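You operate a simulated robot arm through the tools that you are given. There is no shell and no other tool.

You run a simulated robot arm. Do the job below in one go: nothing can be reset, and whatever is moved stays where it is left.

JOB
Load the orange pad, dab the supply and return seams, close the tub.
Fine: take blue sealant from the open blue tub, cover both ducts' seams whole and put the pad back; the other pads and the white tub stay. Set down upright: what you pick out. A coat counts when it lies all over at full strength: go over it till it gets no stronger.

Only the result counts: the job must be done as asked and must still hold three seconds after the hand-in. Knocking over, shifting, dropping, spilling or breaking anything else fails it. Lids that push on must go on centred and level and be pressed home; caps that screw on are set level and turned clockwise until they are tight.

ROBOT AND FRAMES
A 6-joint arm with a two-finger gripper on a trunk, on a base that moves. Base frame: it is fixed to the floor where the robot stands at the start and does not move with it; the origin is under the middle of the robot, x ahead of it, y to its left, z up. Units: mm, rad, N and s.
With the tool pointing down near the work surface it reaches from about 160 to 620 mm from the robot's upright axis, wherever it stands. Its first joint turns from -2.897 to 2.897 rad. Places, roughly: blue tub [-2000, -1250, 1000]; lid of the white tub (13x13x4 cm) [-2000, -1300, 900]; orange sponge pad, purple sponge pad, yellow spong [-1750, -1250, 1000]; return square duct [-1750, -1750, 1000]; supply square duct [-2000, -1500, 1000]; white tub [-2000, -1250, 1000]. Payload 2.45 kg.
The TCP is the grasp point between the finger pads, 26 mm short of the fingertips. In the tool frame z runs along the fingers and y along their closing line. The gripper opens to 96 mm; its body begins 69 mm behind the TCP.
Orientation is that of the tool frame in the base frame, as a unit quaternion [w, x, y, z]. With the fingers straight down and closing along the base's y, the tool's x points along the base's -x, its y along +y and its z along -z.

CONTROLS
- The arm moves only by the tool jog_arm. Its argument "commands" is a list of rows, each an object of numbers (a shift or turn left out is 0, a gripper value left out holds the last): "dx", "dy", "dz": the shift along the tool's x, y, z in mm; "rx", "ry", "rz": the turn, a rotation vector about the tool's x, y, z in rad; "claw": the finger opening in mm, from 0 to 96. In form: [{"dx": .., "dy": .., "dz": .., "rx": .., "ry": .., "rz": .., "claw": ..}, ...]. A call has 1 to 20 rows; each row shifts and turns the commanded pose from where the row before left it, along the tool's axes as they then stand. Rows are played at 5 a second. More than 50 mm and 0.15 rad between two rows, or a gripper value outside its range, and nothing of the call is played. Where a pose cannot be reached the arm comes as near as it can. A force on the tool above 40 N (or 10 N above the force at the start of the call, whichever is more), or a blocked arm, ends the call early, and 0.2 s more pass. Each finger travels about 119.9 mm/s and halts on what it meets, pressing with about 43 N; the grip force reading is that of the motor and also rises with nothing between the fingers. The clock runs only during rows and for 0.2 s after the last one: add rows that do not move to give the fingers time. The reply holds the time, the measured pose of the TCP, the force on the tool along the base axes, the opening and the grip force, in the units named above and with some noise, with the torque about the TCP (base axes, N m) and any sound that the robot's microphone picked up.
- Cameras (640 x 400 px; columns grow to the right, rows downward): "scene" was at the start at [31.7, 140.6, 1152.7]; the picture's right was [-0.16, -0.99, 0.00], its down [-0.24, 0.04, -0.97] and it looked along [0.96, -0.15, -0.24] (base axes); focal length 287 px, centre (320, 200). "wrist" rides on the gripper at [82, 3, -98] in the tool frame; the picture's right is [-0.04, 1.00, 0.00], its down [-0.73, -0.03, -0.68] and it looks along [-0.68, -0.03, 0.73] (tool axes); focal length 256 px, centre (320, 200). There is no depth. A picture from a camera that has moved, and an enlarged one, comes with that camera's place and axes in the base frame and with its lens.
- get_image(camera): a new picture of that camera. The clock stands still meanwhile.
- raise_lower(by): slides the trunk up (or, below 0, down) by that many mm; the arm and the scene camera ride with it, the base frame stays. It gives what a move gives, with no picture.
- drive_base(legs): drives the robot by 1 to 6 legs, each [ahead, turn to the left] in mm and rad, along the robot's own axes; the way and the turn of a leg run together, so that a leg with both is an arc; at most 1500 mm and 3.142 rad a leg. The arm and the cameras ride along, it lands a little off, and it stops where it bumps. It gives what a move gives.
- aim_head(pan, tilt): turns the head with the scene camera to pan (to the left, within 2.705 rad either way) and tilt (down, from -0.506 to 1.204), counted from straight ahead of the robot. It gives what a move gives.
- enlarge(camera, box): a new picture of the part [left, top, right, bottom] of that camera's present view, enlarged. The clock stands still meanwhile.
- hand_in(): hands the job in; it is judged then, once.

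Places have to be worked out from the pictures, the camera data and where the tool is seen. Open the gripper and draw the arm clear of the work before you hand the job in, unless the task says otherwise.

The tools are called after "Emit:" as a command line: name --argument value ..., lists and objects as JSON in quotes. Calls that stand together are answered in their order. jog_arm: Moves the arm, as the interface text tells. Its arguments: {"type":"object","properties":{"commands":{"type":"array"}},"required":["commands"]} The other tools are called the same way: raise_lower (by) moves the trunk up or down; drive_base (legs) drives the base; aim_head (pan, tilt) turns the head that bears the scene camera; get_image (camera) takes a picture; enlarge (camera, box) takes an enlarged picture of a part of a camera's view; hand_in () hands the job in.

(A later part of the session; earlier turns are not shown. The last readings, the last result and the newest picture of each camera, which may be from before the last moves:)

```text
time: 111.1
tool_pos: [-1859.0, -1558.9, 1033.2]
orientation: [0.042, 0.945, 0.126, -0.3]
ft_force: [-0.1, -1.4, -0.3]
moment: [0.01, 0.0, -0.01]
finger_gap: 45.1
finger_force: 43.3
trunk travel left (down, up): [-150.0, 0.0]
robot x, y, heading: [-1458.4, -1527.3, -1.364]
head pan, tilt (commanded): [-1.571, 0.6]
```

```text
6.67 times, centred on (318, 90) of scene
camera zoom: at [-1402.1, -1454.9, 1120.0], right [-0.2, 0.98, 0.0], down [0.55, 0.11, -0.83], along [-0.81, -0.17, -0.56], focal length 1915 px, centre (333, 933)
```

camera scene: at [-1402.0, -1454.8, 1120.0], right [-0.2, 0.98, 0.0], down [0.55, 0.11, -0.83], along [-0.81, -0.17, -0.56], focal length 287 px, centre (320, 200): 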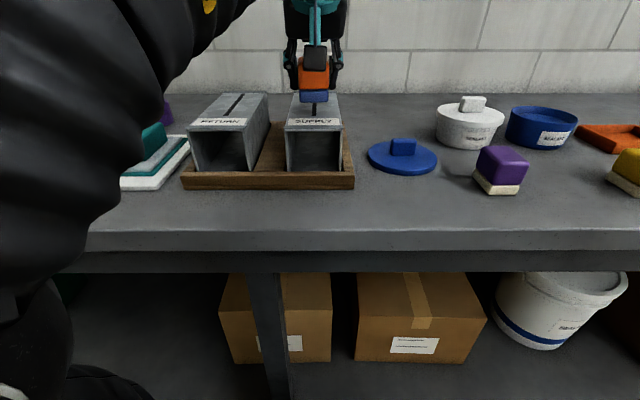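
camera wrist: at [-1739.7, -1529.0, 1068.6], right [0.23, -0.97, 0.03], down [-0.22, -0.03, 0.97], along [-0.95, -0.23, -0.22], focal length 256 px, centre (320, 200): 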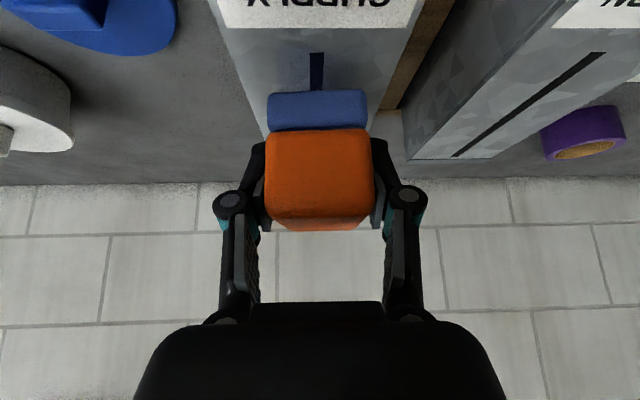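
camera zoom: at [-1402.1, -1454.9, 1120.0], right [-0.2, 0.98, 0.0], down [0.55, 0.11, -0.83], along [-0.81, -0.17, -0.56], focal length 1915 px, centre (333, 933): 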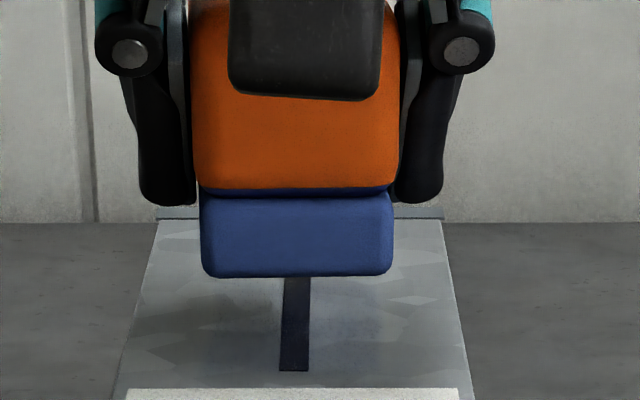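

Holding brought no visible change. I test a light wiping stroke: press and slide 30 mm forward along the seam.

Emit:
jog_arm --commands '[{"dx": 5.67, "dz": 8.23}, {"dx": 5.67, "dz": 8.23}, {"dx": 2.4, "dz": 3.5}, {}, {"dx": -6.5, "dz": 4.6, "dy": -0.4}, {"dx": -6.5, "dz": 4.6, "dy": -0.4}, {"dx": -6.5, "dz": 4.6, "dy": -0.4}, {"dx": -5, "dz": 3.5, "dy": -0.3}]'

Emit:
jog_arm --commands '[{"dx": -2.55, "dz": -3.7}, {"dx": -5.67, "dz": -8.23}, {"dx": -5.67, "dz": -8.23}, {}]'

Emit:
get_image --camera "wrist"

Emit:
enlarge --camera "scene" --box '[270, 60, 366, 120]'

```text
time: 112.9
tool_pos: [-1886.3, -1563.0, 1009.3]
orientation: [0.041, 0.944, 0.125, -0.302]
ft_force: [5.9, 1.9, 21.8]
moment: [0.05, -0.24, -0.02]
finger_gap: 44.8
finger_force: 43.3
trunk travel left (down, up): [-150.0, 0.0]
robot x, y, heading: [-1451.5, -1526.1, -1.372]
head pan, tilt (commanded): [-1.571, 0.6]
```

```text
time: 113.9
tool_pos: [-1885.9, -1565.5, 1033.0]
orientation: [0.042, 0.945, 0.126, -0.3]
ft_force: [-0.4, 0.1, -0.3]
moment: [0.0, 0.02, -0.03]
finger_gap: 45.0
finger_force: 43.2
trunk travel left (down, up): [-150.0, 0.0]
robot x, y, heading: [-1457.4, -1529.0, -1.37]
head pan, tilt (commanded): [-1.571, 0.6]
```

```text
taken
camera wrist: at [-1766.7, -1534.8, 1065.5], right [0.23, -0.97, 0.03], down [-0.21, -0.02, 0.98], along [-0.95, -0.23, -0.21], focal length 256 px, centre (320, 200)
```

wrist: 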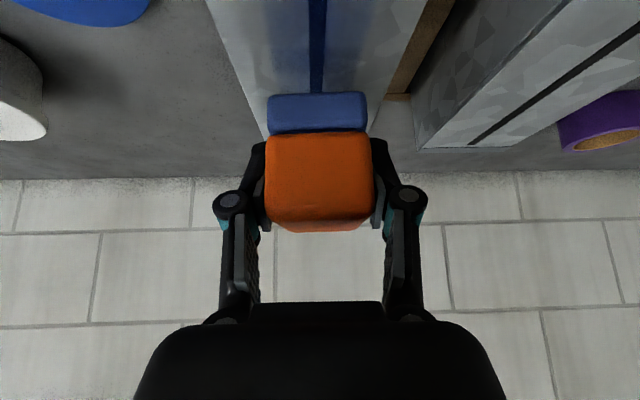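

```text
6.67 times, centred on (318, 90) of scene
camera zoom: at [-1402.1, -1454.8, 1120.0], right [-0.2, 0.98, 0.0], down [0.55, 0.11, -0.83], along [-0.81, -0.17, -0.56], focal length 1915 px, centre (333, 933)
```

zoom: 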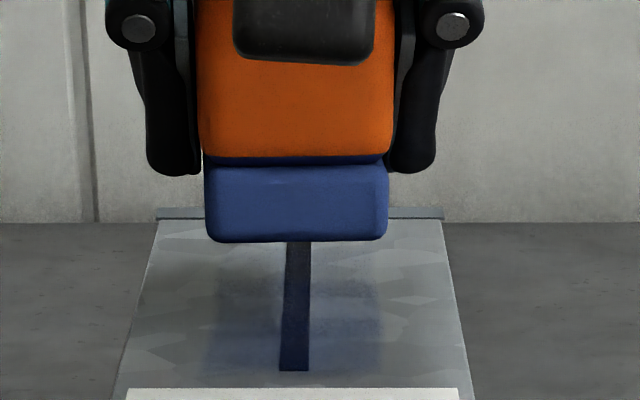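

Wiping works: the stroked part is clearly bluer. I now stroke along the seam: back to the near end, then forward to mid-length, watching the force.

Emit:
jog_arm --commands '[{"dx": 5.67, "dz": 8.23}, {"dx": 5.67, "dz": 8.23}, {"dx": 2.4, "dz": 3.5}, {}, {"dx": 8.98, "dz": -6.36, "dy": 0.57}, {"dx": 8.98, "dz": -6.36, "dy": 0.57}, {"dx": 8.98, "dz": -6.36, "dy": 0.57}, {"dx": 8.98, "dz": -6.36, "dy": 0.57}]'

Emit:
jog_arm --commands '[{"dx": -8.98, "dz": 6.36, "dy": -0.57}, {"dx": -8.98, "dz": 6.36, "dy": -0.57}, {"dx": -8.98, "dz": 6.36, "dy": -0.57}, {"dx": -8.98, "dz": 6.36, "dy": -0.57}, {"dx": -8.98, "dz": 6.36, "dy": -0.57}, {"dx": -8.98, "dz": 6.36, "dy": -0.57}]'

```text
time: 115.7
tool_pos: [-1844.2, -1555.9, 1009.5]
orientation: [0.042, 0.944, 0.126, -0.301]
ft_force: [-7.8, -1.5, 29.5]
moment: [-0.06, 0.48, 0.05]
finger_gap: 45.0
finger_force: 42.8
trunk travel left (down, up): [-150.0, 0.0]
robot x, y, heading: [-1457.9, -1528.6, -1.366]
head pan, tilt (commanded): [-1.571, 0.6]
```

```text
time: 117.1
tool_pos: [-1907.5, -1568.9, 1009.8]
orientation: [0.041, 0.944, 0.126, -0.301]
ft_force: [7.1, 1.6, 23.4]
moment: [-0.08, 0.07, -0.01]
finger_gap: 44.9
finger_force: 43.2
trunk travel left (down, up): [-150.0, 0.0]
robot x, y, heading: [-1459.1, -1525.9, -1.366]
head pan, tilt (commanded): [-1.571, 0.6]
```

The force stays at 23–30 N. I continue the stroke to the far end.

Emit:
jog_arm --commands '[{"dx": -8.98, "dz": 6.36, "dy": -0.57}, {"dx": -8.98, "dz": 6.36, "dy": -0.57}, {"dx": -8.98, "dz": 6.36, "dy": -0.57}, {"dx": -8.98, "dz": 6.36, "dy": -0.57}, {"dx": -8.98, "dz": 6.36, "dy": -0.57}]'

Emit:
get_image --camera "wrist"

Emit:
enlarge --camera "scene" --box '[270, 60, 366, 120]'

```text
time: 118.3
tool_pos: [-1962.1, -1579.7, 1009.2]
orientation: [0.042, 0.944, 0.127, -0.3]
ft_force: [3.8, 0.9, 14.2]
moment: [-0.03, 0.18, 0.0]
finger_gap: 45.2
finger_force: 42.9
trunk travel left (down, up): [-150.0, 0.0]
robot x, y, heading: [-1457.9, -1531.2, -1.368]
head pan, tilt (commanded): [-1.571, 0.6]
```

```text
taken
camera wrist: at [-1843.3, -1550.1, 1041.7], right [0.23, -0.97, 0.03], down [-0.21, -0.02, 0.98], along [-0.95, -0.23, -0.21], focal length 256 px, centre (320, 200)
```

wrist: 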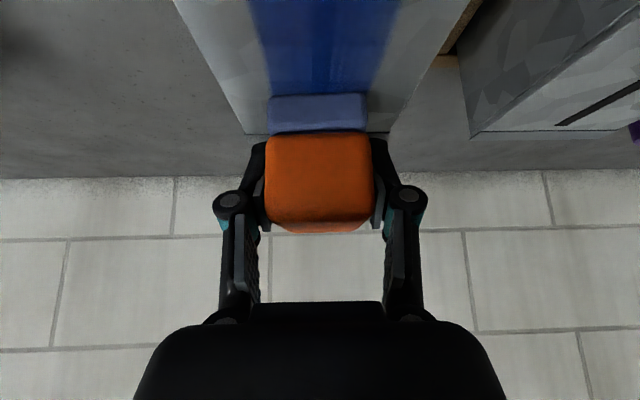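

```text
6.67 times, centred on (318, 90) of scene
camera zoom: at [-1401.1, -1454.7, 1119.9], right [-0.2, 0.98, 0.0], down [0.55, 0.11, -0.83], along [-0.81, -0.17, -0.56], focal length 1915 px, centre (333, 933)
```

zoom: 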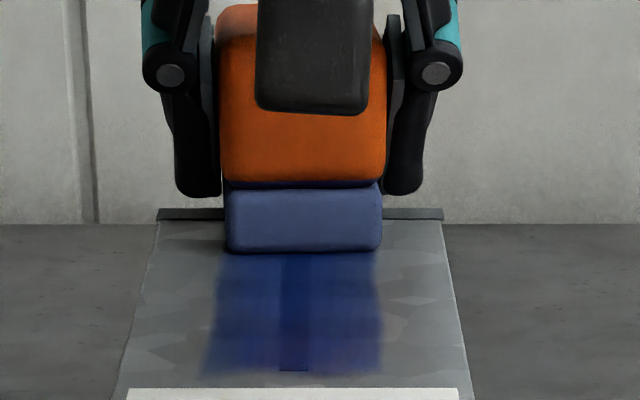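

A blue band now covers the seam, and the sponge pales as it gives off its load. I stroke back over the whole length beyond the near end.

Emit:
jog_arm --commands '[{"dx": -3.8, "dz": 3.3, "dy": -0.25}, {"dx": 9.4, "dz": -6.55, "dy": 0.6}, {"dx": 9.4, "dz": -6.6, "dy": 0.6}, {"dx": 9.4, "dz": -6.6, "dy": 0.6}, {"dx": 9.4, "dz": -6.6, "dy": 0.6}, {"dx": 9.4, "dz": -6.6, "dy": 0.6}, {"dx": 9.4, "dz": -6.65, "dy": 0.6}]'

Emit:
jog_arm --commands '[{"dx": 9.4, "dz": -6.65, "dy": 0.6}, {"dx": 9.4, "dz": -6.65, "dy": 0.6}, {"dx": 9.4, "dz": -6.65, "dy": 0.6}, {"dx": 9.4, "dz": -6.65, "dy": 0.6}, {"dx": 9.4, "dz": -6.65, "dy": 0.6}]'

```text
time: 119.9
tool_pos: [-1898.5, -1568.5, 1008.9]
orientation: [0.041, 0.944, 0.126, -0.302]
ft_force: [-6.7, -1.9, 30.2]
moment: [-0.11, 0.47, -0.02]
finger_gap: 44.9
finger_force: 43.2
trunk travel left (down, up): [-150.0, 0.0]
robot x, y, heading: [-1456.5, -1530.3, -1.374]
head pan, tilt (commanded): [-1.571, 0.6]
```

```text
time: 121.1
tool_pos: [-1844.7, -1555.5, 1006.6]
orientation: [0.042, 0.944, 0.125, -0.302]
ft_force: [-6.0, -3.0, 30.1]
moment: [-0.1, 0.56, -0.02]
finger_gap: 45.0
finger_force: 42.7
trunk travel left (down, up): [-150.0, 0.0]
robot x, y, heading: [-1457.7, -1526.6, -1.368]
head pan, tilt (commanded): [-1.571, 0.6]
```

I lift off and inspect the supply seam and the sponge.

Emit:
jog_arm --commands '[{"dx": -2.55, "dz": -3.7}, {"dx": -5.67, "dz": -8.23}, {"dx": -5.67, "dz": -8.23}, {"dx": -5.67, "dz": -8.23}, {}]'

Emit:
get_image --camera "wrist"

Emit:
enlarge --camera "scene" --box '[270, 60, 366, 120]'

```text
time: 122.3
tool_pos: [-1843.7, -1555.6, 1040.4]
orientation: [0.043, 0.944, 0.126, -0.3]
ft_force: [-0.7, -0.4, -0.2]
moment: [-0.03, 0.0, -0.01]
finger_gap: 45.0
finger_force: 43.1
trunk travel left (down, up): [-150.0, 0.0]
robot x, y, heading: [-1460.5, -1526.3, -1.372]
head pan, tilt (commanded): [-1.571, 0.6]
```

```text
taken
camera wrist: at [-1724.2, -1524.8, 1074.2], right [0.23, -0.97, 0.03], down [-0.21, -0.02, 0.98], along [-0.95, -0.23, -0.21], focal length 256 px, centre (320, 200)
```

wrist: 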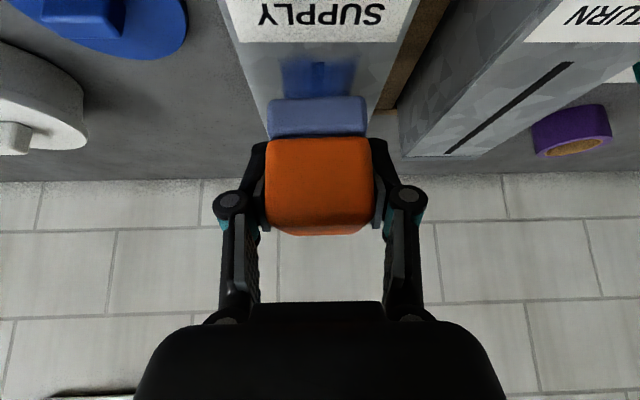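

```text
6.67 times, centred on (318, 90) of scene
camera zoom: at [-1402.1, -1454.9, 1120.0], right [-0.2, 0.98, 0.0], down [0.55, 0.11, -0.83], along [-0.81, -0.17, -0.56], focal length 1915 px, centre (333, 933)
```

zoom: 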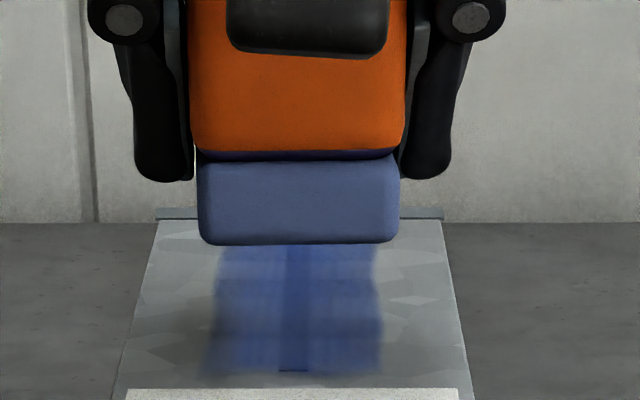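

The band is even except at the very near end, because the far half of the tilted pad does the touching; the sponge has paled, so I will reload. I drive back along the bench to the tub with the pad held high.

Emit:
drive_base --legs '[[-368, 0.0]]'

Emit:
get_image --camera "scene"

```text
time: 124.7
tool_pos: [-1919.2, -1190.1, 1040.8]
orientation: [0.043, 0.944, 0.126, -0.301]
ft_force: [0.6, 0.1, -0.3]
moment: [-0.01, 0.0, -0.02]
finger_gap: 44.8
finger_force: 43.1
trunk travel left (down, up): [-150.0, 0.0]
robot x, y, heading: [-1529.6, -1162.6, -1.365]
head pan, tilt (commanded): [-1.571, 0.6]
```

```text
taken
camera scene: at [-1477.9, -1088.9, 1120.0], right [-0.21, 0.98, 0.0], down [0.55, 0.12, -0.83], along [-0.81, -0.17, -0.56], focal length 287 px, centre (320, 200)
```

scene: 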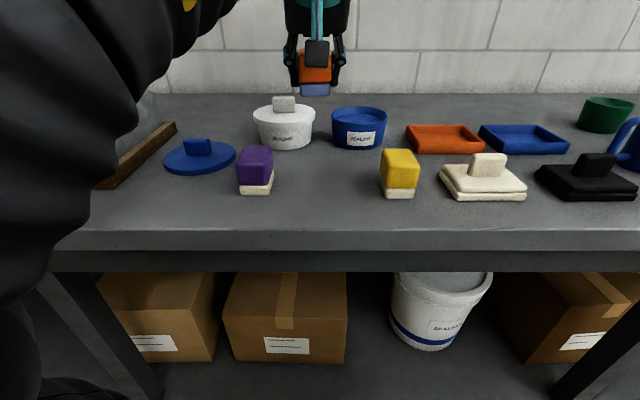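

Back at the loading spot. I move over the tub centre and lower to just above the sealant.

Emit:
jog_arm --commands '[{"dx": -31, "dz": 22, "dy": -32}, {"dx": -31, "dz": 22, "dy": -32}, {"dx": -31, "dz": 22, "dy": -32}, {}]'

Emit:
get_image --camera "wrist"

```text
time: 125.7
tool_pos: [-2054.3, -1126.4, 1043.0]
orientation: [0.043, 0.944, 0.127, -0.3]
ft_force: [0.1, 0.1, -0.5]
moment: [0.0, 0.0, 0.0]
finger_gap: 45.2
finger_force: 43.0
trunk travel left (down, up): [-150.0, 0.0]
robot x, y, heading: [-1531.4, -1161.4, -1.366]
head pan, tilt (commanded): [-1.571, 0.6]
```

```text
taken
camera wrist: at [-1934.1, -1096.3, 1075.2], right [0.23, -0.97, 0.03], down [-0.21, -0.02, 0.98], along [-0.95, -0.23, -0.21], focal length 256 px, centre (320, 200)
```

wrist: 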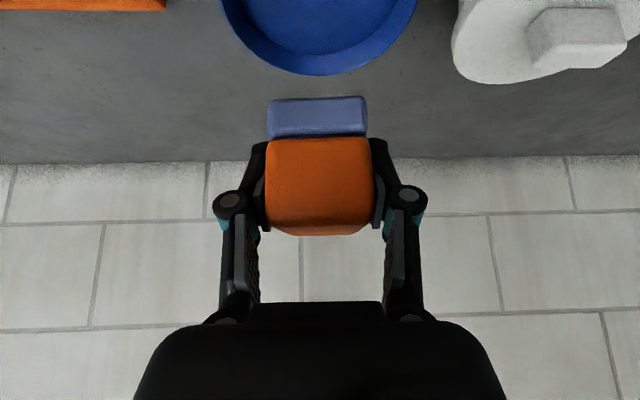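

Centred over the tub. The pad has crept up ~5 mm in the grip, so I will press more gently from now on. I lower to just above the sealant.

Emit:
jog_arm --commands '[{"dx": 8.67, "dz": 12.24}, {"dx": 8.67, "dz": 12.24}, {"dx": 8.67, "dz": 12.24}, {"dx": 8.67, "dz": 12.24}, {"dx": 8.67, "dz": 12.24}, {}]'

Emit:
enlarge --camera "wrist" --box '[180, 0, 436, 160]'

```text
time: 127.1
tool_pos: [-2053.8, -1128.1, 965.3]
orientation: [0.042, 0.945, 0.126, -0.3]
ft_force: [0.1, -0.2, -0.9]
moment: [0.03, -0.02, 0.0]
finger_gap: 44.9
finger_force: 43.4
trunk travel left (down, up): [-150.0, 0.0]
robot x, y, heading: [-1531.6, -1160.6, -1.365]
head pan, tilt (commanded): [-1.571, 0.6]
```

```text
2.50 times, centred on (308, 80) of wrist
camera zoom: at [-1934.0, -1098.4, 998.9], right [0.23, -0.97, 0.03], down [-0.21, -0.02, 0.98], along [-0.95, -0.23, -0.21], focal length 640 px, centre (350, 500)
```

zoom: 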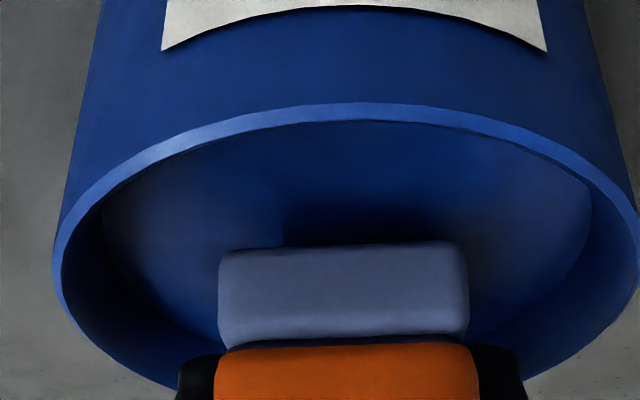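

Well centred, about 9 mm above the surface. I lower in small steps until it touches.

Emit:
jog_arm --commands '[{"dx": 2.9, "dz": 4.1}, {"dx": 1.16, "dz": 1.63}, {}]'

Emit:
jog_arm --commands '[{"dx": 0.87, "dz": 1.22}, {}]'

Emit:
jog_arm --commands '[{"dx": 0.87, "dz": 1.22}, {}]'

```text
time: 127.9
tool_pos: [-2053.0, -1129.8, 960.7]
orientation: [0.042, 0.945, 0.126, -0.299]
ft_force: [0.0, -0.3, -1.5]
moment: [0.02, -0.01, 0.0]
finger_gap: 45.1
finger_force: 42.8
trunk travel left (down, up): [-150.0, 0.0]
robot x, y, heading: [-1534.9, -1162.9, -1.365]
head pan, tilt (commanded): [-1.571, 0.6]
```

```text
time: 128.5
tool_pos: [-2053.5, -1128.9, 956.4]
orientation: [0.043, 0.944, 0.127, -0.3]
ft_force: [-0.1, 0.0, -0.7]
moment: [0.03, 0.01, 0.0]
finger_gap: 45.0
finger_force: 43.0
trunk travel left (down, up): [-150.0, 0.0]
robot x, y, heading: [-1531.5, -1159.0, -1.366]
head pan, tilt (commanded): [-1.571, 0.6]
```

```text
time: 129.1
tool_pos: [-2053.9, -1127.7, 956.0]
orientation: [0.042, 0.945, 0.126, -0.3]
ft_force: [0.7, -0.7, -1.3]
moment: [0.01, 0.03, -0.01]
finger_gap: 45.0
finger_force: 43.2
trunk travel left (down, up): [-150.0, 0.0]
robot x, y, heading: [-1529.5, -1162.0, -1.362]
head pan, tilt (commanded): [-1.571, 0.6]
```

Emit:
jog_arm --commands '[{"dx": 0.87, "dz": 1.22}, {}]'

Emit:
jog_arm --commands '[{"dx": 0.58, "dz": 0.82}, {}]'

Emit:
enlarge --camera "wrist" --box '[180, 0, 436, 160]'

```text
time: 129.7
tool_pos: [-2052.6, -1128.3, 955.7]
orientation: [0.042, 0.944, 0.127, -0.301]
ft_force: [-1.2, 0.6, 7.6]
moment: [0.01, 0.25, 0.0]
finger_gap: 45.0
finger_force: 43.2
trunk travel left (down, up): [-150.0, 0.0]
robot x, y, heading: [-1536.3, -1159.5, -1.366]
head pan, tilt (commanded): [-1.571, 0.6]
```

```text
time: 130.3
tool_pos: [-2052.6, -1127.2, 955.2]
orientation: [0.042, 0.944, 0.127, -0.303]
ft_force: [-1.3, 0.0, 17.6]
moment: [-0.08, 0.17, 0.01]
finger_gap: 44.9
finger_force: 43.0
trunk travel left (down, up): [-150.0, 0.0]
robot x, y, heading: [-1533.6, -1163.4, -1.366]
head pan, tilt (commanded): [-1.571, 0.6]
```

```text
2.50 times, centred on (308, 80) of wrist
camera zoom: at [-1933.8, -1097.9, 987.6], right [0.23, -0.97, 0.03], down [-0.2, -0.02, 0.98], along [-0.95, -0.23, -0.2], focal length 640 px, centre (350, 500)
```

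zoom: 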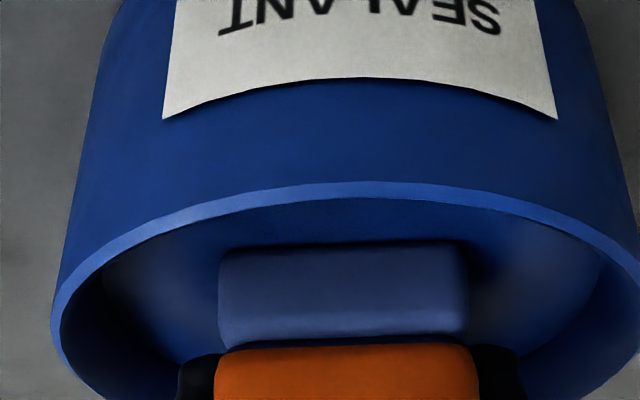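

Reloaded with a gentle 18 N. I lift clear, draw back and drive to the ducts again.

Emit:
jog_arm --commands '[{"dx": -5.8, "dz": -8.16}, {"dx": -8.67, "dz": -12.24}, {"dx": -8.67, "dz": -12.24}, {"dx": -8.67, "dz": -12.24}, {"dx": -8.67, "dz": -12.24}, {"dx": -8.67, "dz": -12.24}, {"dx": 32.6, "dz": -23.1}, {"dx": 32.6, "dz": -23.1}, {"dx": 16.3, "dz": -11.5}, {}]'

Emit:
drive_base --legs '[[380, 0.0]]'

Emit:
get_image --camera "scene"

Emit:
get_image --camera "wrist"

```text
time: 132.5
tool_pos: [-1958.2, -1102.2, 1042.3]
orientation: [0.043, 0.945, 0.126, -0.3]
ft_force: [-0.3, -0.1, -0.1]
moment: [0.02, -0.02, -0.01]
finger_gap: 45.1
finger_force: 43.6
trunk travel left (down, up): [-150.0, 0.0]
robot x, y, heading: [-1530.1, -1163.6, -1.365]
head pan, tilt (commanded): [-1.571, 0.6]
```

```text
time: 134.9
tool_pos: [-1878.8, -1474.8, 1042.6]
orientation: [0.042, 0.945, 0.124, -0.3]
ft_force: [0.2, -0.5, -0.4]
moment: [0.02, -0.01, 0.0]
finger_gap: 45.1
finger_force: 43.5
trunk travel left (down, up): [-150.0, 0.0]
robot x, y, heading: [-1452.0, -1540.4, -1.37]
head pan, tilt (commanded): [-1.571, 0.6]
```

```text
taken
camera scene: at [-1399.8, -1464.8, 1120.0], right [-0.2, 0.98, 0.0], down [0.55, 0.11, -0.83], along [-0.81, -0.17, -0.56], focal length 287 px, centre (320, 200)
```

scene: 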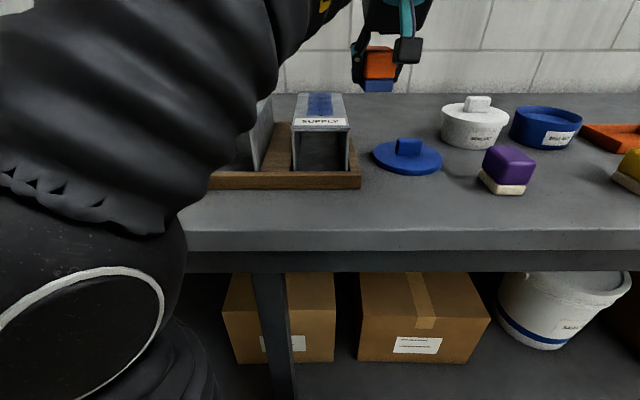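

```text
taken
camera wrist: at [-1758.6, -1445.1, 1075.5], right [0.23, -0.97, 0.03], down [-0.21, -0.02, 0.98], along [-0.95, -0.23, -0.21], focal length 256 px, centre (320, 200)
```

wrist: 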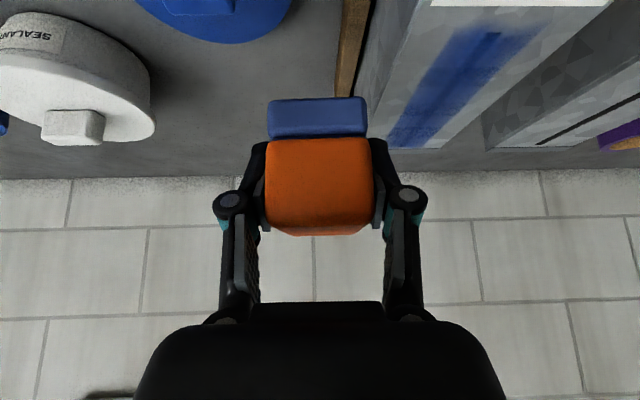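

Now I enlarge the supply coat in both views to see its weak spots.

Emit:
enlarge --camera "wrist" --box '[360, 0, 640, 160]'

Emit:
enlarge --camera "scene" --box '[272, 80, 368, 140]'

```text
2.29 times, centred on (500, 80) of wrist
camera zoom: at [-1758.6, -1445.1, 1075.5], right [0.23, -0.97, 0.03], down [-0.21, -0.02, 0.98], along [-0.95, -0.23, -0.21], focal length 585 px, centre (-91, 474)
```

zoom: 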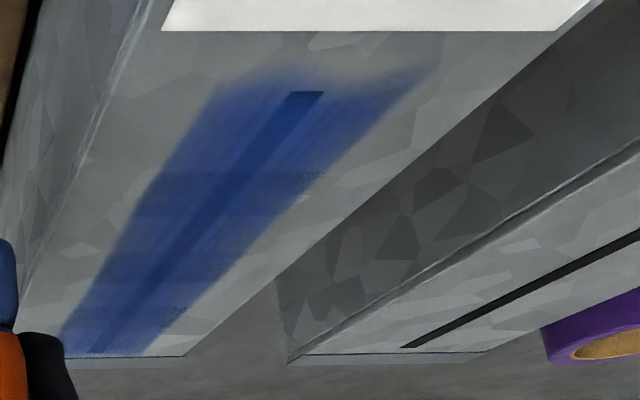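

```text
6.67 times, centred on (320, 110) of scene
camera zoom: at [-1399.8, -1464.8, 1120.0], right [-0.2, 0.98, 0.0], down [0.55, 0.11, -0.83], along [-0.81, -0.17, -0.56], focal length 1915 px, centre (320, 800)
```

zoom: 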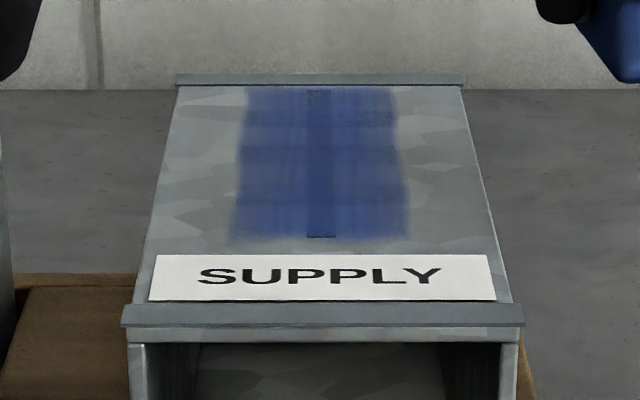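

Ends of the band are weakest, so this time I overshoot both ends. I go above the near end (16 mm before it), trim the pitch slightly and lower toward contact.

Emit:
jog_arm --commands '[{"dy": 44, "dx": 12.4, "dz": -8.8}, {"dy": 44, "dx": 12.4, "dz": -8.8}, {"ry": -0.01}, {"dx": 8.67, "dz": 12.24}, {"dx": 8.67, "dz": 12.24}, {}]'

Emit:
jog_arm --commands '[{"dx": 1.73, "dz": 2.45}, {}]'

Emit:
enlarge --camera "scene" --box '[272, 70, 368, 130]'

```text
time: 136.3
tool_pos: [-1825.3, -1552.0, 1013.6]
orientation: [0.044, 0.943, 0.124, -0.305]
ft_force: [-0.8, 0.2, -0.5]
moment: [-0.05, 0.02, 0.0]
finger_gap: 45.0
finger_force: 42.7
trunk travel left (down, up): [-150.0, 0.0]
robot x, y, heading: [-1452.8, -1536.7, -1.369]
head pan, tilt (commanded): [-1.571, 0.6]
```

```text
time: 136.9
tool_pos: [-1824.3, -1552.1, 1010.0]
orientation: [0.043, 0.943, 0.124, -0.305]
ft_force: [-0.3, 0.6, -0.9]
moment: [0.05, -0.02, -0.02]
finger_gap: 45.0
finger_force: 42.9
trunk travel left (down, up): [-150.0, 0.0]
robot x, y, heading: [-1455.3, -1538.6, -1.374]
head pan, tilt (commanded): [-1.571, 0.6]
```

```text
6.67 times, centred on (320, 100) of scene
camera zoom: at [-1399.8, -1464.8, 1120.0], right [-0.2, 0.98, 0.0], down [0.55, 0.11, -0.83], along [-0.81, -0.17, -0.56], focal length 1915 px, centre (320, 867)
```

zoom: 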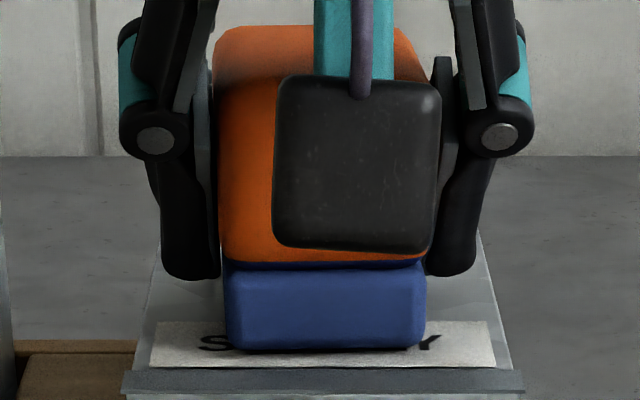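

The pad is just above the label end. I lower to light contact, then stroke forward.

Emit:
jog_arm --commands '[{"dx": 0.88, "dz": 1.21}, {}]'

Emit:
jog_arm --commands '[{"dx": 0.59, "dz": 0.81}, {}]'

Emit:
jog_arm --commands '[{"dx": 0.59, "dz": 0.81}, {}]'

```text
time: 137.5
tool_pos: [-1826.5, -1552.0, 1007.4]
orientation: [0.042, 0.943, 0.124, -0.305]
ft_force: [0.5, -0.8, -1.1]
moment: [-0.02, 0.0, -0.02]
finger_gap: 45.0
finger_force: 42.9
trunk travel left (down, up): [-150.0, 0.0]
robot x, y, heading: [-1453.7, -1540.2, -1.373]
head pan, tilt (commanded): [-1.571, 0.6]
```

```text
time: 138.1
tool_pos: [-1825.6, -1554.0, 1007.7]
orientation: [0.042, 0.943, 0.124, -0.306]
ft_force: [0.2, 1.4, 6.3]
moment: [0.14, -0.17, 0.04]
finger_gap: 45.3
finger_force: 42.7
trunk travel left (down, up): [-150.0, 0.0]
robot x, y, heading: [-1453.7, -1539.7, -1.37]
head pan, tilt (commanded): [-1.571, 0.6]
```

```text
time: 138.7
tool_pos: [-1825.1, -1552.5, 1007.6]
orientation: [0.042, 0.942, 0.125, -0.308]
ft_force: [-4.0, -0.6, 19.9]
moment: [0.05, -0.35, -0.03]
finger_gap: 45.1
finger_force: 43.0
trunk travel left (down, up): [-150.0, 0.0]
robot x, y, heading: [-1456.6, -1537.5, -1.372]
head pan, tilt (commanded): [-1.571, 0.6]
```

20 N at the near edge (on the label). I stroke forward along the seam.

Emit:
jog_arm --commands '[{"dx": -9.07, "dz": 6.56, "dy": -0.58}, {"dx": -9.07, "dz": 6.56, "dy": -0.58}, {"dx": -9.07, "dz": 6.56, "dy": -0.58}, {"dx": -9.07, "dz": 6.56, "dy": -0.58}, {"dx": -9.07, "dz": 6.56, "dy": -0.58}, {"dx": -9.07, "dz": 6.56, "dy": -0.58}]'

Emit:
jog_arm --commands '[{"dx": -9.07, "dz": 6.56, "dy": -0.58}, {"dx": -9.07, "dz": 6.56, "dy": -0.58}, {"dx": -9.07, "dz": 6.56, "dy": -0.58}, {"dx": -9.07, "dz": 6.56, "dy": -0.58}]'

```text
time: 140.1
tool_pos: [-1893.6, -1565.1, 1007.6]
orientation: [0.042, 0.943, 0.124, -0.305]
ft_force: [0.4, 0.7, 3.4]
moment: [0.04, 0.11, -0.01]
finger_gap: 44.8
finger_force: 43.0
trunk travel left (down, up): [-150.0, 0.0]
robot x, y, heading: [-1453.1, -1536.2, -1.372]
head pan, tilt (commanded): [-1.571, 0.6]
```

```text
time: 141.1
tool_pos: [-1935.1, -1576.4, 1007.8]
orientation: [0.042, 0.944, 0.124, -0.304]
ft_force: [0.1, 1.1, 0.4]
moment: [0.03, 0.03, -0.04]
finger_gap: 45.0
finger_force: 42.7
trunk travel left (down, up): [-150.0, 0.0]
robot x, y, heading: [-1453.3, -1534.3, -1.37]
head pan, tilt (commanded): [-1.571, 0.6]
```

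Contact was lost along the way (force ~0), so I press about 2 mm deeper here and stroke on to the far end.

Emit:
jog_arm --commands '[{"dx": 0.88, "dz": 1.21}, {}]'

Emit:
jog_arm --commands '[{"dx": 0.59, "dz": 0.81}, {}]'

```text
time: 141.7
tool_pos: [-1935.6, -1576.7, 1005.9]
orientation: [0.042, 0.943, 0.124, -0.306]
ft_force: [0.5, 0.0, 10.1]
moment: [0.08, -0.3, -0.01]
finger_gap: 45.3
finger_force: 42.7
trunk travel left (down, up): [-150.0, 0.0]
robot x, y, heading: [-1451.6, -1539.5, -1.371]
head pan, tilt (commanded): [-1.571, 0.6]
```

```text
time: 142.3
tool_pos: [-1934.4, -1576.4, 1006.2]
orientation: [0.042, 0.942, 0.124, -0.308]
ft_force: [-3.9, 4.0, 25.6]
moment: [0.19, -0.2, -0.04]
finger_gap: 44.8
finger_force: 43.6
trunk travel left (down, up): [-150.0, 0.0]
robot x, y, heading: [-1454.8, -1533.9, -1.369]
head pan, tilt (commanded): [-1.571, 0.6]
```

25 N now. I stroke to the far overshoot, then all the way back past the near end in two checked halves.

Emit:
jog_arm --commands '[{"ry": 0.005}, {"dx": -9.07, "dz": 6.56, "dy": -0.58}, {"dx": -9.07, "dz": 6.56, "dy": -0.58}, {"dx": -9.07, "dz": 6.56, "dy": -0.58}]'

Emit:
jog_arm --commands '[{"dx": 9.07, "dz": -6.5, "dy": 0.58}, {"dx": 9.07, "dz": -6.5, "dy": 0.58}, {"dx": 9.07, "dz": -6.5, "dy": 0.58}, {"dx": 9.07, "dz": -6.5, "dy": 0.58}, {"dx": 9.07, "dz": -6.5, "dy": 0.58}, {"dx": 9.07, "dz": -6.5, "dy": 0.58}]'

```text
time: 143.3
tool_pos: [-1967.5, -1582.4, 1004.5]
orientation: [0.042, 0.944, 0.124, -0.303]
ft_force: [6.8, 0.9, 26.0]
moment: [-0.08, 0.14, -0.01]
finger_gap: 44.9
finger_force: 43.1
trunk travel left (down, up): [-150.0, 0.0]
robot x, y, heading: [-1452.0, -1538.0, -1.368]
head pan, tilt (commanded): [-1.571, 0.6]
```

```text
time: 144.7
tool_pos: [-1901.9, -1568.2, 1004.7]
orientation: [0.042, 0.944, 0.124, -0.302]
ft_force: [-4.8, -1.4, 21.5]
moment: [-0.19, 0.9, -0.03]
finger_gap: 44.9
finger_force: 42.9
trunk travel left (down, up): [-150.0, 0.0]
robot x, y, heading: [-1454.8, -1539.0, -1.369]
head pan, tilt (commanded): [-1.571, 0.6]
```

Force is fine; on the return stroke the far edge leads, so I continue well past the near end.

Emit:
jog_arm --commands '[{"dx": 9.07, "dz": -6.5, "dy": 0.58}, {"dx": 9.07, "dz": -6.5, "dy": 0.58}, {"dx": 9.07, "dz": -6.5, "dy": 0.58}, {"dx": 9.07, "dz": -6.5, "dy": 0.58}, {"dx": 9.07, "dz": -6.5, "dy": 0.58}, {"dx": 9.07, "dz": -6.5, "dy": 0.58}, {"dx": 9.07, "dz": -6.5, "dy": 0.58}]'

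Emit:
enlarge --camera "scene" --box '[272, 70, 368, 130]'

Emit:
get_image --camera "wrist"

```text
time: 146.3
tool_pos: [-1825.9, -1552.1, 1005.3]
orientation: [0.042, 0.944, 0.124, -0.302]
ft_force: [1.2, 0.0, 1.4]
moment: [0.01, 0.1, -0.01]
finger_gap: 44.9
finger_force: 43.1
trunk travel left (down, up): [-150.0, 0.0]
robot x, y, heading: [-1457.3, -1534.1, -1.369]
head pan, tilt (commanded): [-1.571, 0.6]
```

```text
6.67 times, centred on (320, 100) of scene
camera zoom: at [-1399.6, -1464.8, 1119.9], right [-0.2, 0.98, 0.0], down [0.55, 0.11, -0.83], along [-0.81, -0.17, -0.56], focal length 1915 px, centre (320, 867)
```

zoom: 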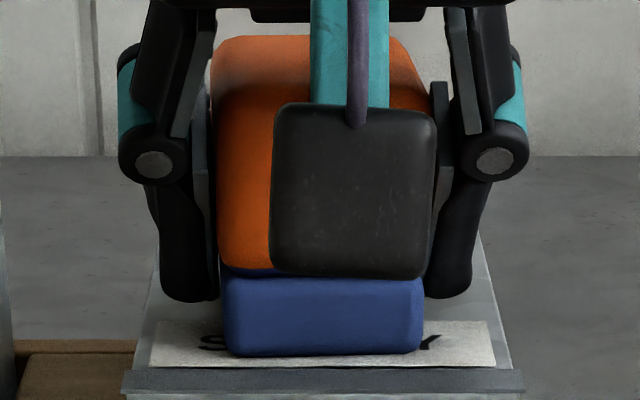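

```text
taken
camera wrist: at [-1706.1, -1522.9, 1036.5], right [0.23, -0.97, 0.03], down [-0.21, -0.02, 0.98], along [-0.95, -0.23, -0.2], focal length 256 px, centre (320, 200)
```

wrist: 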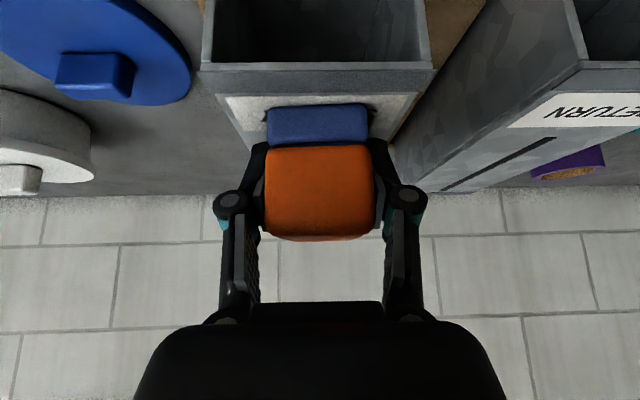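

The pad keeps creeping up in the grip. The duct top is flat and wide, so I rest the pad here, open, rise 8 mm and re-grip it lower in the fingers.

Emit:
jog_arm --commands '[{"dx": 0.46, "dz": 0.65}, {}]'

Emit:
jog_arm --commands '[{"claw": 50}, {"claw": 58}, {}, {}]'

Emit:
enlarge --camera "scene" --box '[272, 70, 368, 130]'

Emit:
get_image --camera "wrist"

```text
time: 146.9
tool_pos: [-1826.9, -1552.2, 1003.9]
orientation: [0.042, 0.944, 0.123, -0.303]
ft_force: [0.4, -0.5, 1.3]
moment: [-0.05, 0.05, 0.0]
finger_gap: 44.9
finger_force: 43.1
trunk travel left (down, up): [-150.0, 0.0]
robot x, y, heading: [-1455.9, -1534.6, -1.371]
head pan, tilt (commanded): [-1.571, 0.6]
```

```text
time: 147.9
tool_pos: [-1826.6, -1552.6, 1004.9]
orientation: [0.042, 0.944, 0.125, -0.303]
ft_force: [-0.8, -0.5, 0.4]
moment: [0.01, -0.01, 0.0]
finger_gap: 57.9
finger_force: 0.0
trunk travel left (down, up): [-150.0, 0.0]
robot x, y, heading: [-1456.8, -1539.2, -1.371]
head pan, tilt (commanded): [-1.571, 0.6]
```

```text
6.67 times, centred on (320, 100) of scene
camera zoom: at [-1399.8, -1464.8, 1120.0], right [-0.2, 0.98, 0.0], down [0.55, 0.11, -0.83], along [-0.81, -0.17, -0.56], focal length 1915 px, centre (320, 867)
```

zoom: 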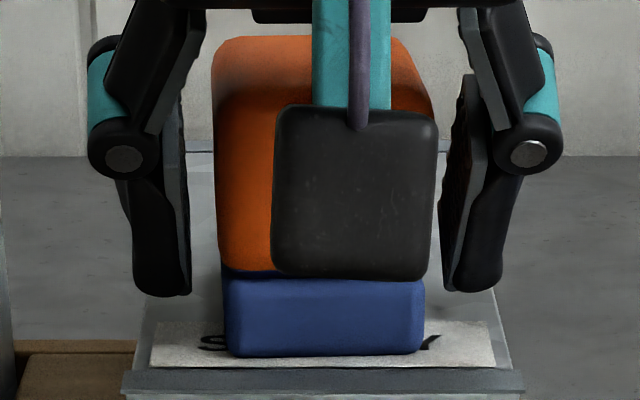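

```text
taken
camera wrist: at [-1706.5, -1522.7, 1036.2], right [0.23, -0.97, 0.03], down [-0.2, -0.02, 0.98], along [-0.95, -0.23, -0.2], focal length 256 px, centre (320, 200)
```

wrist: 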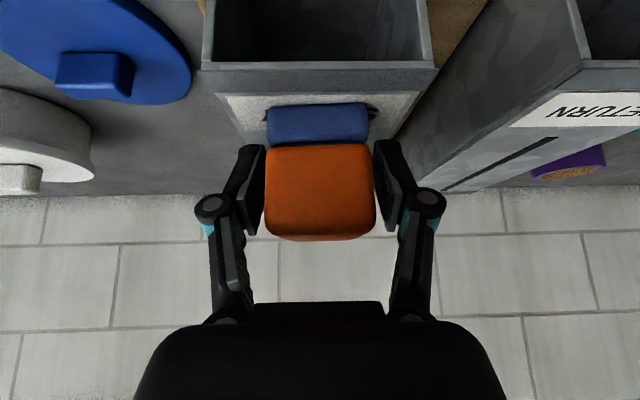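

The pad stands flat on the duct. I rise 8 mm, shift 5 mm forward so the fingers sit over its middle, and close again.

Emit:
jog_arm --commands '[{"dx": -8.7, "dz": -3.6}, {}, {"claw": 50}, {"claw": 30}, {}, {}, {}]'

Emit:
get_image --camera "wrist"

Emit:
enlarge --camera "scene" --box '[272, 70, 368, 130]'

```text
time: 149.5
tool_pos: [-1829.4, -1554.5, 1011.9]
orientation: [0.042, 0.944, 0.125, -0.302]
ft_force: [-0.5, -0.6, 2.9]
moment: [0.04, 0.01, 0.03]
finger_gap: 45.0
finger_force: 42.7
trunk travel left (down, up): [-150.0, 0.0]
robot x, y, heading: [-1458.5, -1541.5, -1.367]
head pan, tilt (commanded): [-1.571, 0.6]
```

```text
taken
camera wrist: at [-1711.0, -1524.2, 1043.7], right [0.23, -0.97, 0.03], down [-0.2, -0.02, 0.98], along [-0.95, -0.23, -0.2], focal length 256 px, centre (320, 200)
```

wrist: 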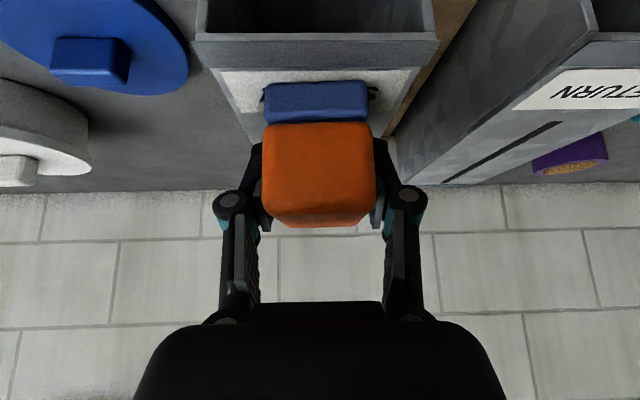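

```text
6.67 times, centred on (320, 100) of scene
camera zoom: at [-1399.7, -1464.8, 1120.0], right [-0.2, 0.98, 0.0], down [0.55, 0.11, -0.83], along [-0.81, -0.17, -0.56], focal length 1915 px, centre (320, 867)
```

zoom: 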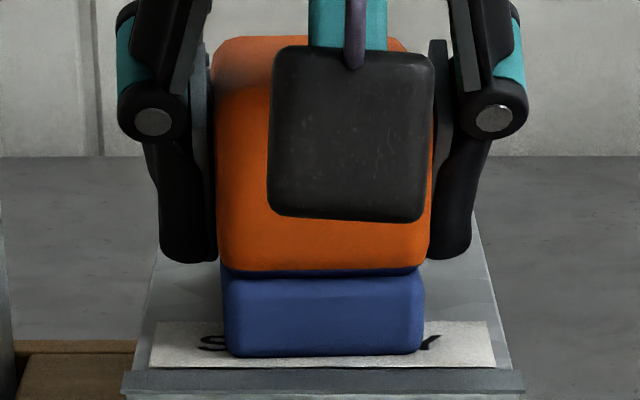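

Re-gripped with the bottom ≈39 mm below the TCP again. I stroke forward off the label with light pressure, checking the force.

Emit:
jog_arm --commands '[{"dx": -9.12, "dz": 6.6, "dy": -0.5}, {"dx": -9.12, "dz": 6.6, "dy": -0.5}, {"dx": -9.12, "dz": 6.6, "dy": -0.5}, {"dx": 0.3, "dz": 0.4}]'

Emit:
jog_arm --commands '[{"dx": 0.29, "dz": 0.41}, {"dx": -9.12, "dz": 6.5, "dy": -0.5}, {"dx": -9.12, "dz": 6.5, "dy": -0.5}]'

```text
time: 150.5
tool_pos: [-1865.2, -1560.5, 1010.5]
orientation: [0.041, 0.944, 0.124, -0.305]
ft_force: [-2.1, 2.3, 19.3]
moment: [0.15, -0.4, 0.05]
finger_gap: 45.0
finger_force: 43.1
trunk travel left (down, up): [-150.0, 0.0]
robot x, y, heading: [-1454.6, -1535.0, -1.366]
head pan, tilt (commanded): [-1.571, 0.6]
```

```text
time: 151.3
tool_pos: [-1884.4, -1565.1, 1010.5]
orientation: [0.041, 0.944, 0.124, -0.304]
ft_force: [7.5, 0.2, 29.1]
moment: [-0.1, 0.25, 0.03]
finger_gap: 45.0
finger_force: 42.7
trunk travel left (down, up): [-150.0, 0.0]
robot x, y, heading: [-1456.5, -1538.4, -1.368]
head pan, tilt (commanded): [-1.571, 0.6]
```

29 N is a bit much; I ease 0.4 mm and stroke on to the far end.

Emit:
jog_arm --commands '[{"dx": -9.35, "dz": 6.2, "dy": -0.5}, {"dx": -9.12, "dz": 6.48, "dy": -0.5}, {"dx": -9.12, "dz": 6.48, "dy": -0.5}, {"dx": -9.12, "dz": 6.48, "dy": -0.5}]'

Emit:
jog_arm --commands '[{"dx": -9.12, "dz": 6.48, "dy": -0.5}, {"dx": -9.12, "dz": 6.48, "dy": -0.5}, {"dx": -9.12, "dz": 6.48, "dy": -0.5}, {"dx": -6.1, "dz": 4.33, "dy": -0.3}]'

```text
time: 152.3
tool_pos: [-1930.4, -1574.2, 1011.0]
orientation: [0.042, 0.944, 0.123, -0.303]
ft_force: [3.1, 1.6, 12.8]
moment: [0.04, 0.28, -0.03]
finger_gap: 44.9
finger_force: 43.1
trunk travel left (down, up): [-150.0, 0.0]
robot x, y, heading: [-1455.2, -1539.6, -1.369]
head pan, tilt (commanded): [-1.571, 0.6]
```

```text
time: 153.3
tool_pos: [-1969.8, -1584.0, 1010.5]
orientation: [0.041, 0.944, 0.124, -0.303]
ft_force: [2.0, 0.6, 9.7]
moment: [0.01, 0.09, -0.02]
finger_gap: 45.0
finger_force: 42.6
trunk travel left (down, up): [-150.0, 0.0]
robot x, y, heading: [-1457.2, -1539.2, -1.367]
head pan, tilt (commanded): [-1.571, 0.6]
```

Light even contact to the far end. Now the return stroke to past the near end.

Emit:
jog_arm --commands '[{"dx": 9.3, "dz": -6.3, "dy": 0.5}, {"dx": 9.12, "dz": -6.46, "dy": 0.5}, {"dx": 9.12, "dz": -6.46, "dy": 0.5}, {"dx": 9.12, "dz": -6.46, "dy": 0.5}, {"dx": 9.12, "dz": -6.46, "dy": 0.5}, {"dx": 9.12, "dz": -6.46, "dy": 0.5}]'

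Emit:
jog_arm --commands '[{"dx": 9.12, "dz": -6.48, "dy": 0.5}, {"dx": 9.12, "dz": -6.48, "dy": 0.5}, {"dx": 9.12, "dz": -6.48, "dy": 0.5}, {"dx": 9.12, "dz": -6.48, "dy": 0.5}, {"dx": 9.12, "dz": -6.48, "dy": 0.5}]'

```text
time: 154.7
tool_pos: [-1906.2, -1570.3, 1010.5]
orientation: [0.042, 0.944, 0.125, -0.303]
ft_force: [-3.9, -1.3, 20.8]
moment: [-0.15, 0.69, 0.01]
finger_gap: 44.7
finger_force: 42.9
trunk travel left (down, up): [-150.0, 0.0]
robot x, y, heading: [-1455.4, -1542.6, -1.374]
head pan, tilt (commanded): [-1.571, 0.6]
```

```text
time: 155.9
tool_pos: [-1850.7, -1557.3, 1010.0]
orientation: [0.042, 0.944, 0.124, -0.304]
ft_force: [-5.5, -0.5, 25.9]
moment: [-0.19, 0.71, 0.0]
finger_gap: 45.2
finger_force: 43.0
trunk travel left (down, up): [-150.0, 0.0]
robot x, y, heading: [-1453.0, -1539.2, -1.369]
head pan, tilt (commanded): [-1.571, 0.6]
```

I go on past the near end onto the label, then lift and step aside to look.

Emit:
jog_arm --commands '[{"dx": 9.0, "dz": -6.6, "dy": 0.5}, {"dx": 9.0, "dz": -6.6, "dy": 0.5}, {"dx": 9.0, "dz": -6.7, "dy": 0.5}, {"dx": -2.9, "dz": -4.1}, {"dx": -8.7, "dz": -12.2}, {"dx": -8.7, "dz": -12.2}, {"dy": -45}, {"dy": -45}, {}]'

Emit:
get_image --camera "wrist"

Emit:
enlarge --camera "scene" --box '[272, 80, 368, 140]'

```text
time: 157.9
tool_pos: [-1841.3, -1461.3, 1046.6]
orientation: [0.041, 0.944, 0.124, -0.303]
ft_force: [0.4, 1.2, 0.1]
moment: [-0.01, 0.02, -0.03]
finger_gap: 45.0
finger_force: 42.7
trunk travel left (down, up): [-150.0, 0.0]
robot x, y, heading: [-1454.5, -1541.8, -1.371]
head pan, tilt (commanded): [-1.571, 0.6]
```

```text
taken
camera wrist: at [-1720.7, -1432.4, 1078.2], right [0.23, -0.97, 0.03], down [-0.2, -0.02, 0.98], along [-0.95, -0.23, -0.2], focal length 256 px, centre (320, 200)
```

wrist: 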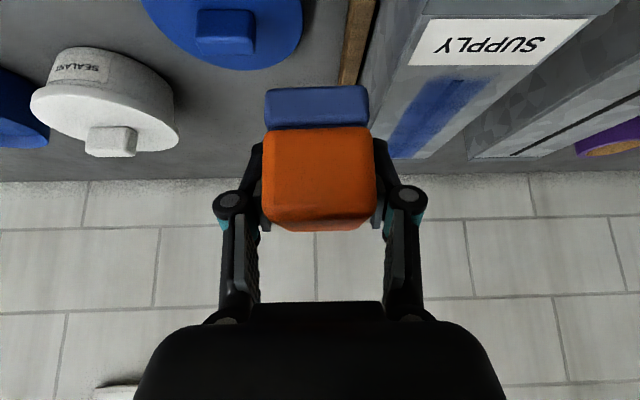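

```text
6.67 times, centred on (320, 110) of scene
camera zoom: at [-1399.8, -1464.9, 1120.0], right [-0.2, 0.98, 0.0], down [0.55, 0.11, -0.83], along [-0.81, -0.17, -0.56], focal length 1915 px, centre (320, 800)
```

zoom: 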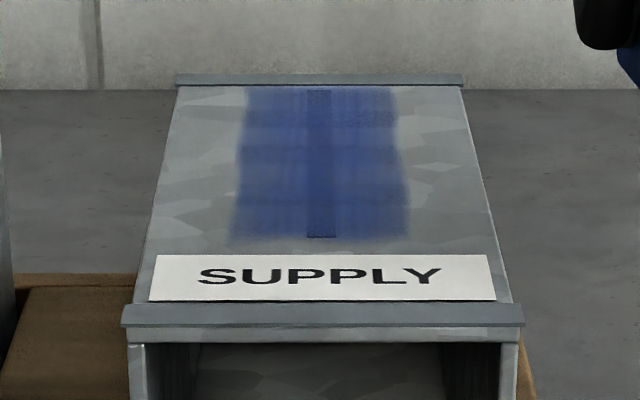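

The coat looks even over the whole seam. I enlarge the wrist view to compare strength with before.

Emit:
enlarge --camera "wrist" --box '[370, 0, 610, 170]'

Emit:
enlarge --camera "scene" --box '[296, 88, 344, 118]'

```text
2.35 times, centred on (490, 85) of wrist
camera zoom: at [-1720.7, -1432.4, 1078.2], right [0.23, -0.97, 0.03], down [-0.2, -0.02, 0.98], along [-0.95, -0.23, -0.2], focal length 602 px, centre (-80, 471)
```

zoom: 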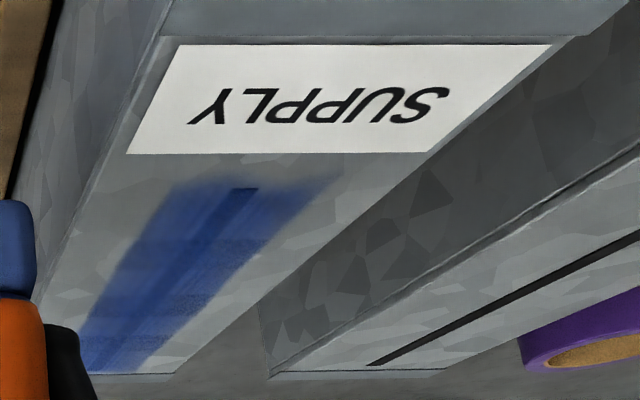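

```text
13.33 times, centred on (320, 103) of scene
camera zoom: at [-1399.8, -1464.9, 1120.0], right [-0.2, 0.98, 0.0], down [0.55, 0.11, -0.83], along [-0.81, -0.17, -0.56], focal length 3830 px, centre (320, 1493)
```

zoom: 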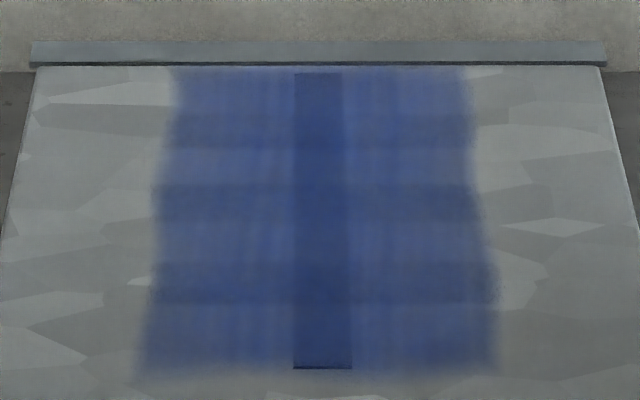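

There are still slightly weaker bands, so I go over it again with repeated strokes. First back over the near part and down to light contact.

Emit:
jog_arm --commands '[{"dy": 45, "dx": -7.3, "dz": 5.2}, {"dy": 45, "dx": -7.3, "dz": 5.2}, {"dx": 8.7, "dz": 12.2}, {"dx": 8.7, "dz": 12.2}, {"dx": 2.3, "dz": 3.25}, {}]'

Emit:
jog_arm --commands '[{"dx": 0.46, "dz": 0.65}, {}]'

```text
time: 159.3
tool_pos: [-1836.1, -1555.7, 1010.7]
orientation: [0.041, 0.944, 0.124, -0.303]
ft_force: [0.4, -0.2, -1.3]
moment: [-0.01, 0.01, -0.01]
finger_gap: 45.1
finger_force: 43.5
trunk travel left (down, up): [-150.0, 0.0]
robot x, y, heading: [-1454.5, -1537.7, -1.371]
head pan, tilt (commanded): [-1.571, 0.6]
```

```text
time: 159.9
tool_pos: [-1834.9, -1555.7, 1010.5]
orientation: [0.042, 0.944, 0.124, -0.303]
ft_force: [-0.2, -0.5, -0.8]
moment: [0.01, 0.01, -0.01]
finger_gap: 45.0
finger_force: 42.6
trunk travel left (down, up): [-150.0, 0.0]
robot x, y, heading: [-1454.3, -1539.3, -1.369]
head pan, tilt (commanded): [-1.571, 0.6]
```

Emit:
jog_arm --commands '[{"dx": 0.46, "dz": 0.65}, {}]'

Emit:
jog_arm --commands '[{"dx": 0.46, "dz": 0.65}, {}]'

```text
time: 160.5
tool_pos: [-1835.5, -1555.0, 1009.0]
orientation: [0.042, 0.944, 0.125, -0.303]
ft_force: [-0.4, 0.6, 1.5]
moment: [0.03, 0.09, 0.0]
finger_gap: 44.9
finger_force: 43.1
trunk travel left (down, up): [-150.0, 0.0]
robot x, y, heading: [-1453.4, -1541.3, -1.375]
head pan, tilt (commanded): [-1.571, 0.6]
```

```text
time: 161.1
tool_pos: [-1834.8, -1556.2, 1009.0]
orientation: [0.041, 0.944, 0.124, -0.304]
ft_force: [-2.4, 0.5, 8.6]
moment: [-0.05, 0.34, 0.01]
finger_gap: 45.0
finger_force: 42.8
trunk travel left (down, up): [-150.0, 0.0]
robot x, y, heading: [-1456.2, -1538.4, -1.376]
head pan, tilt (commanded): [-1.571, 0.6]
```

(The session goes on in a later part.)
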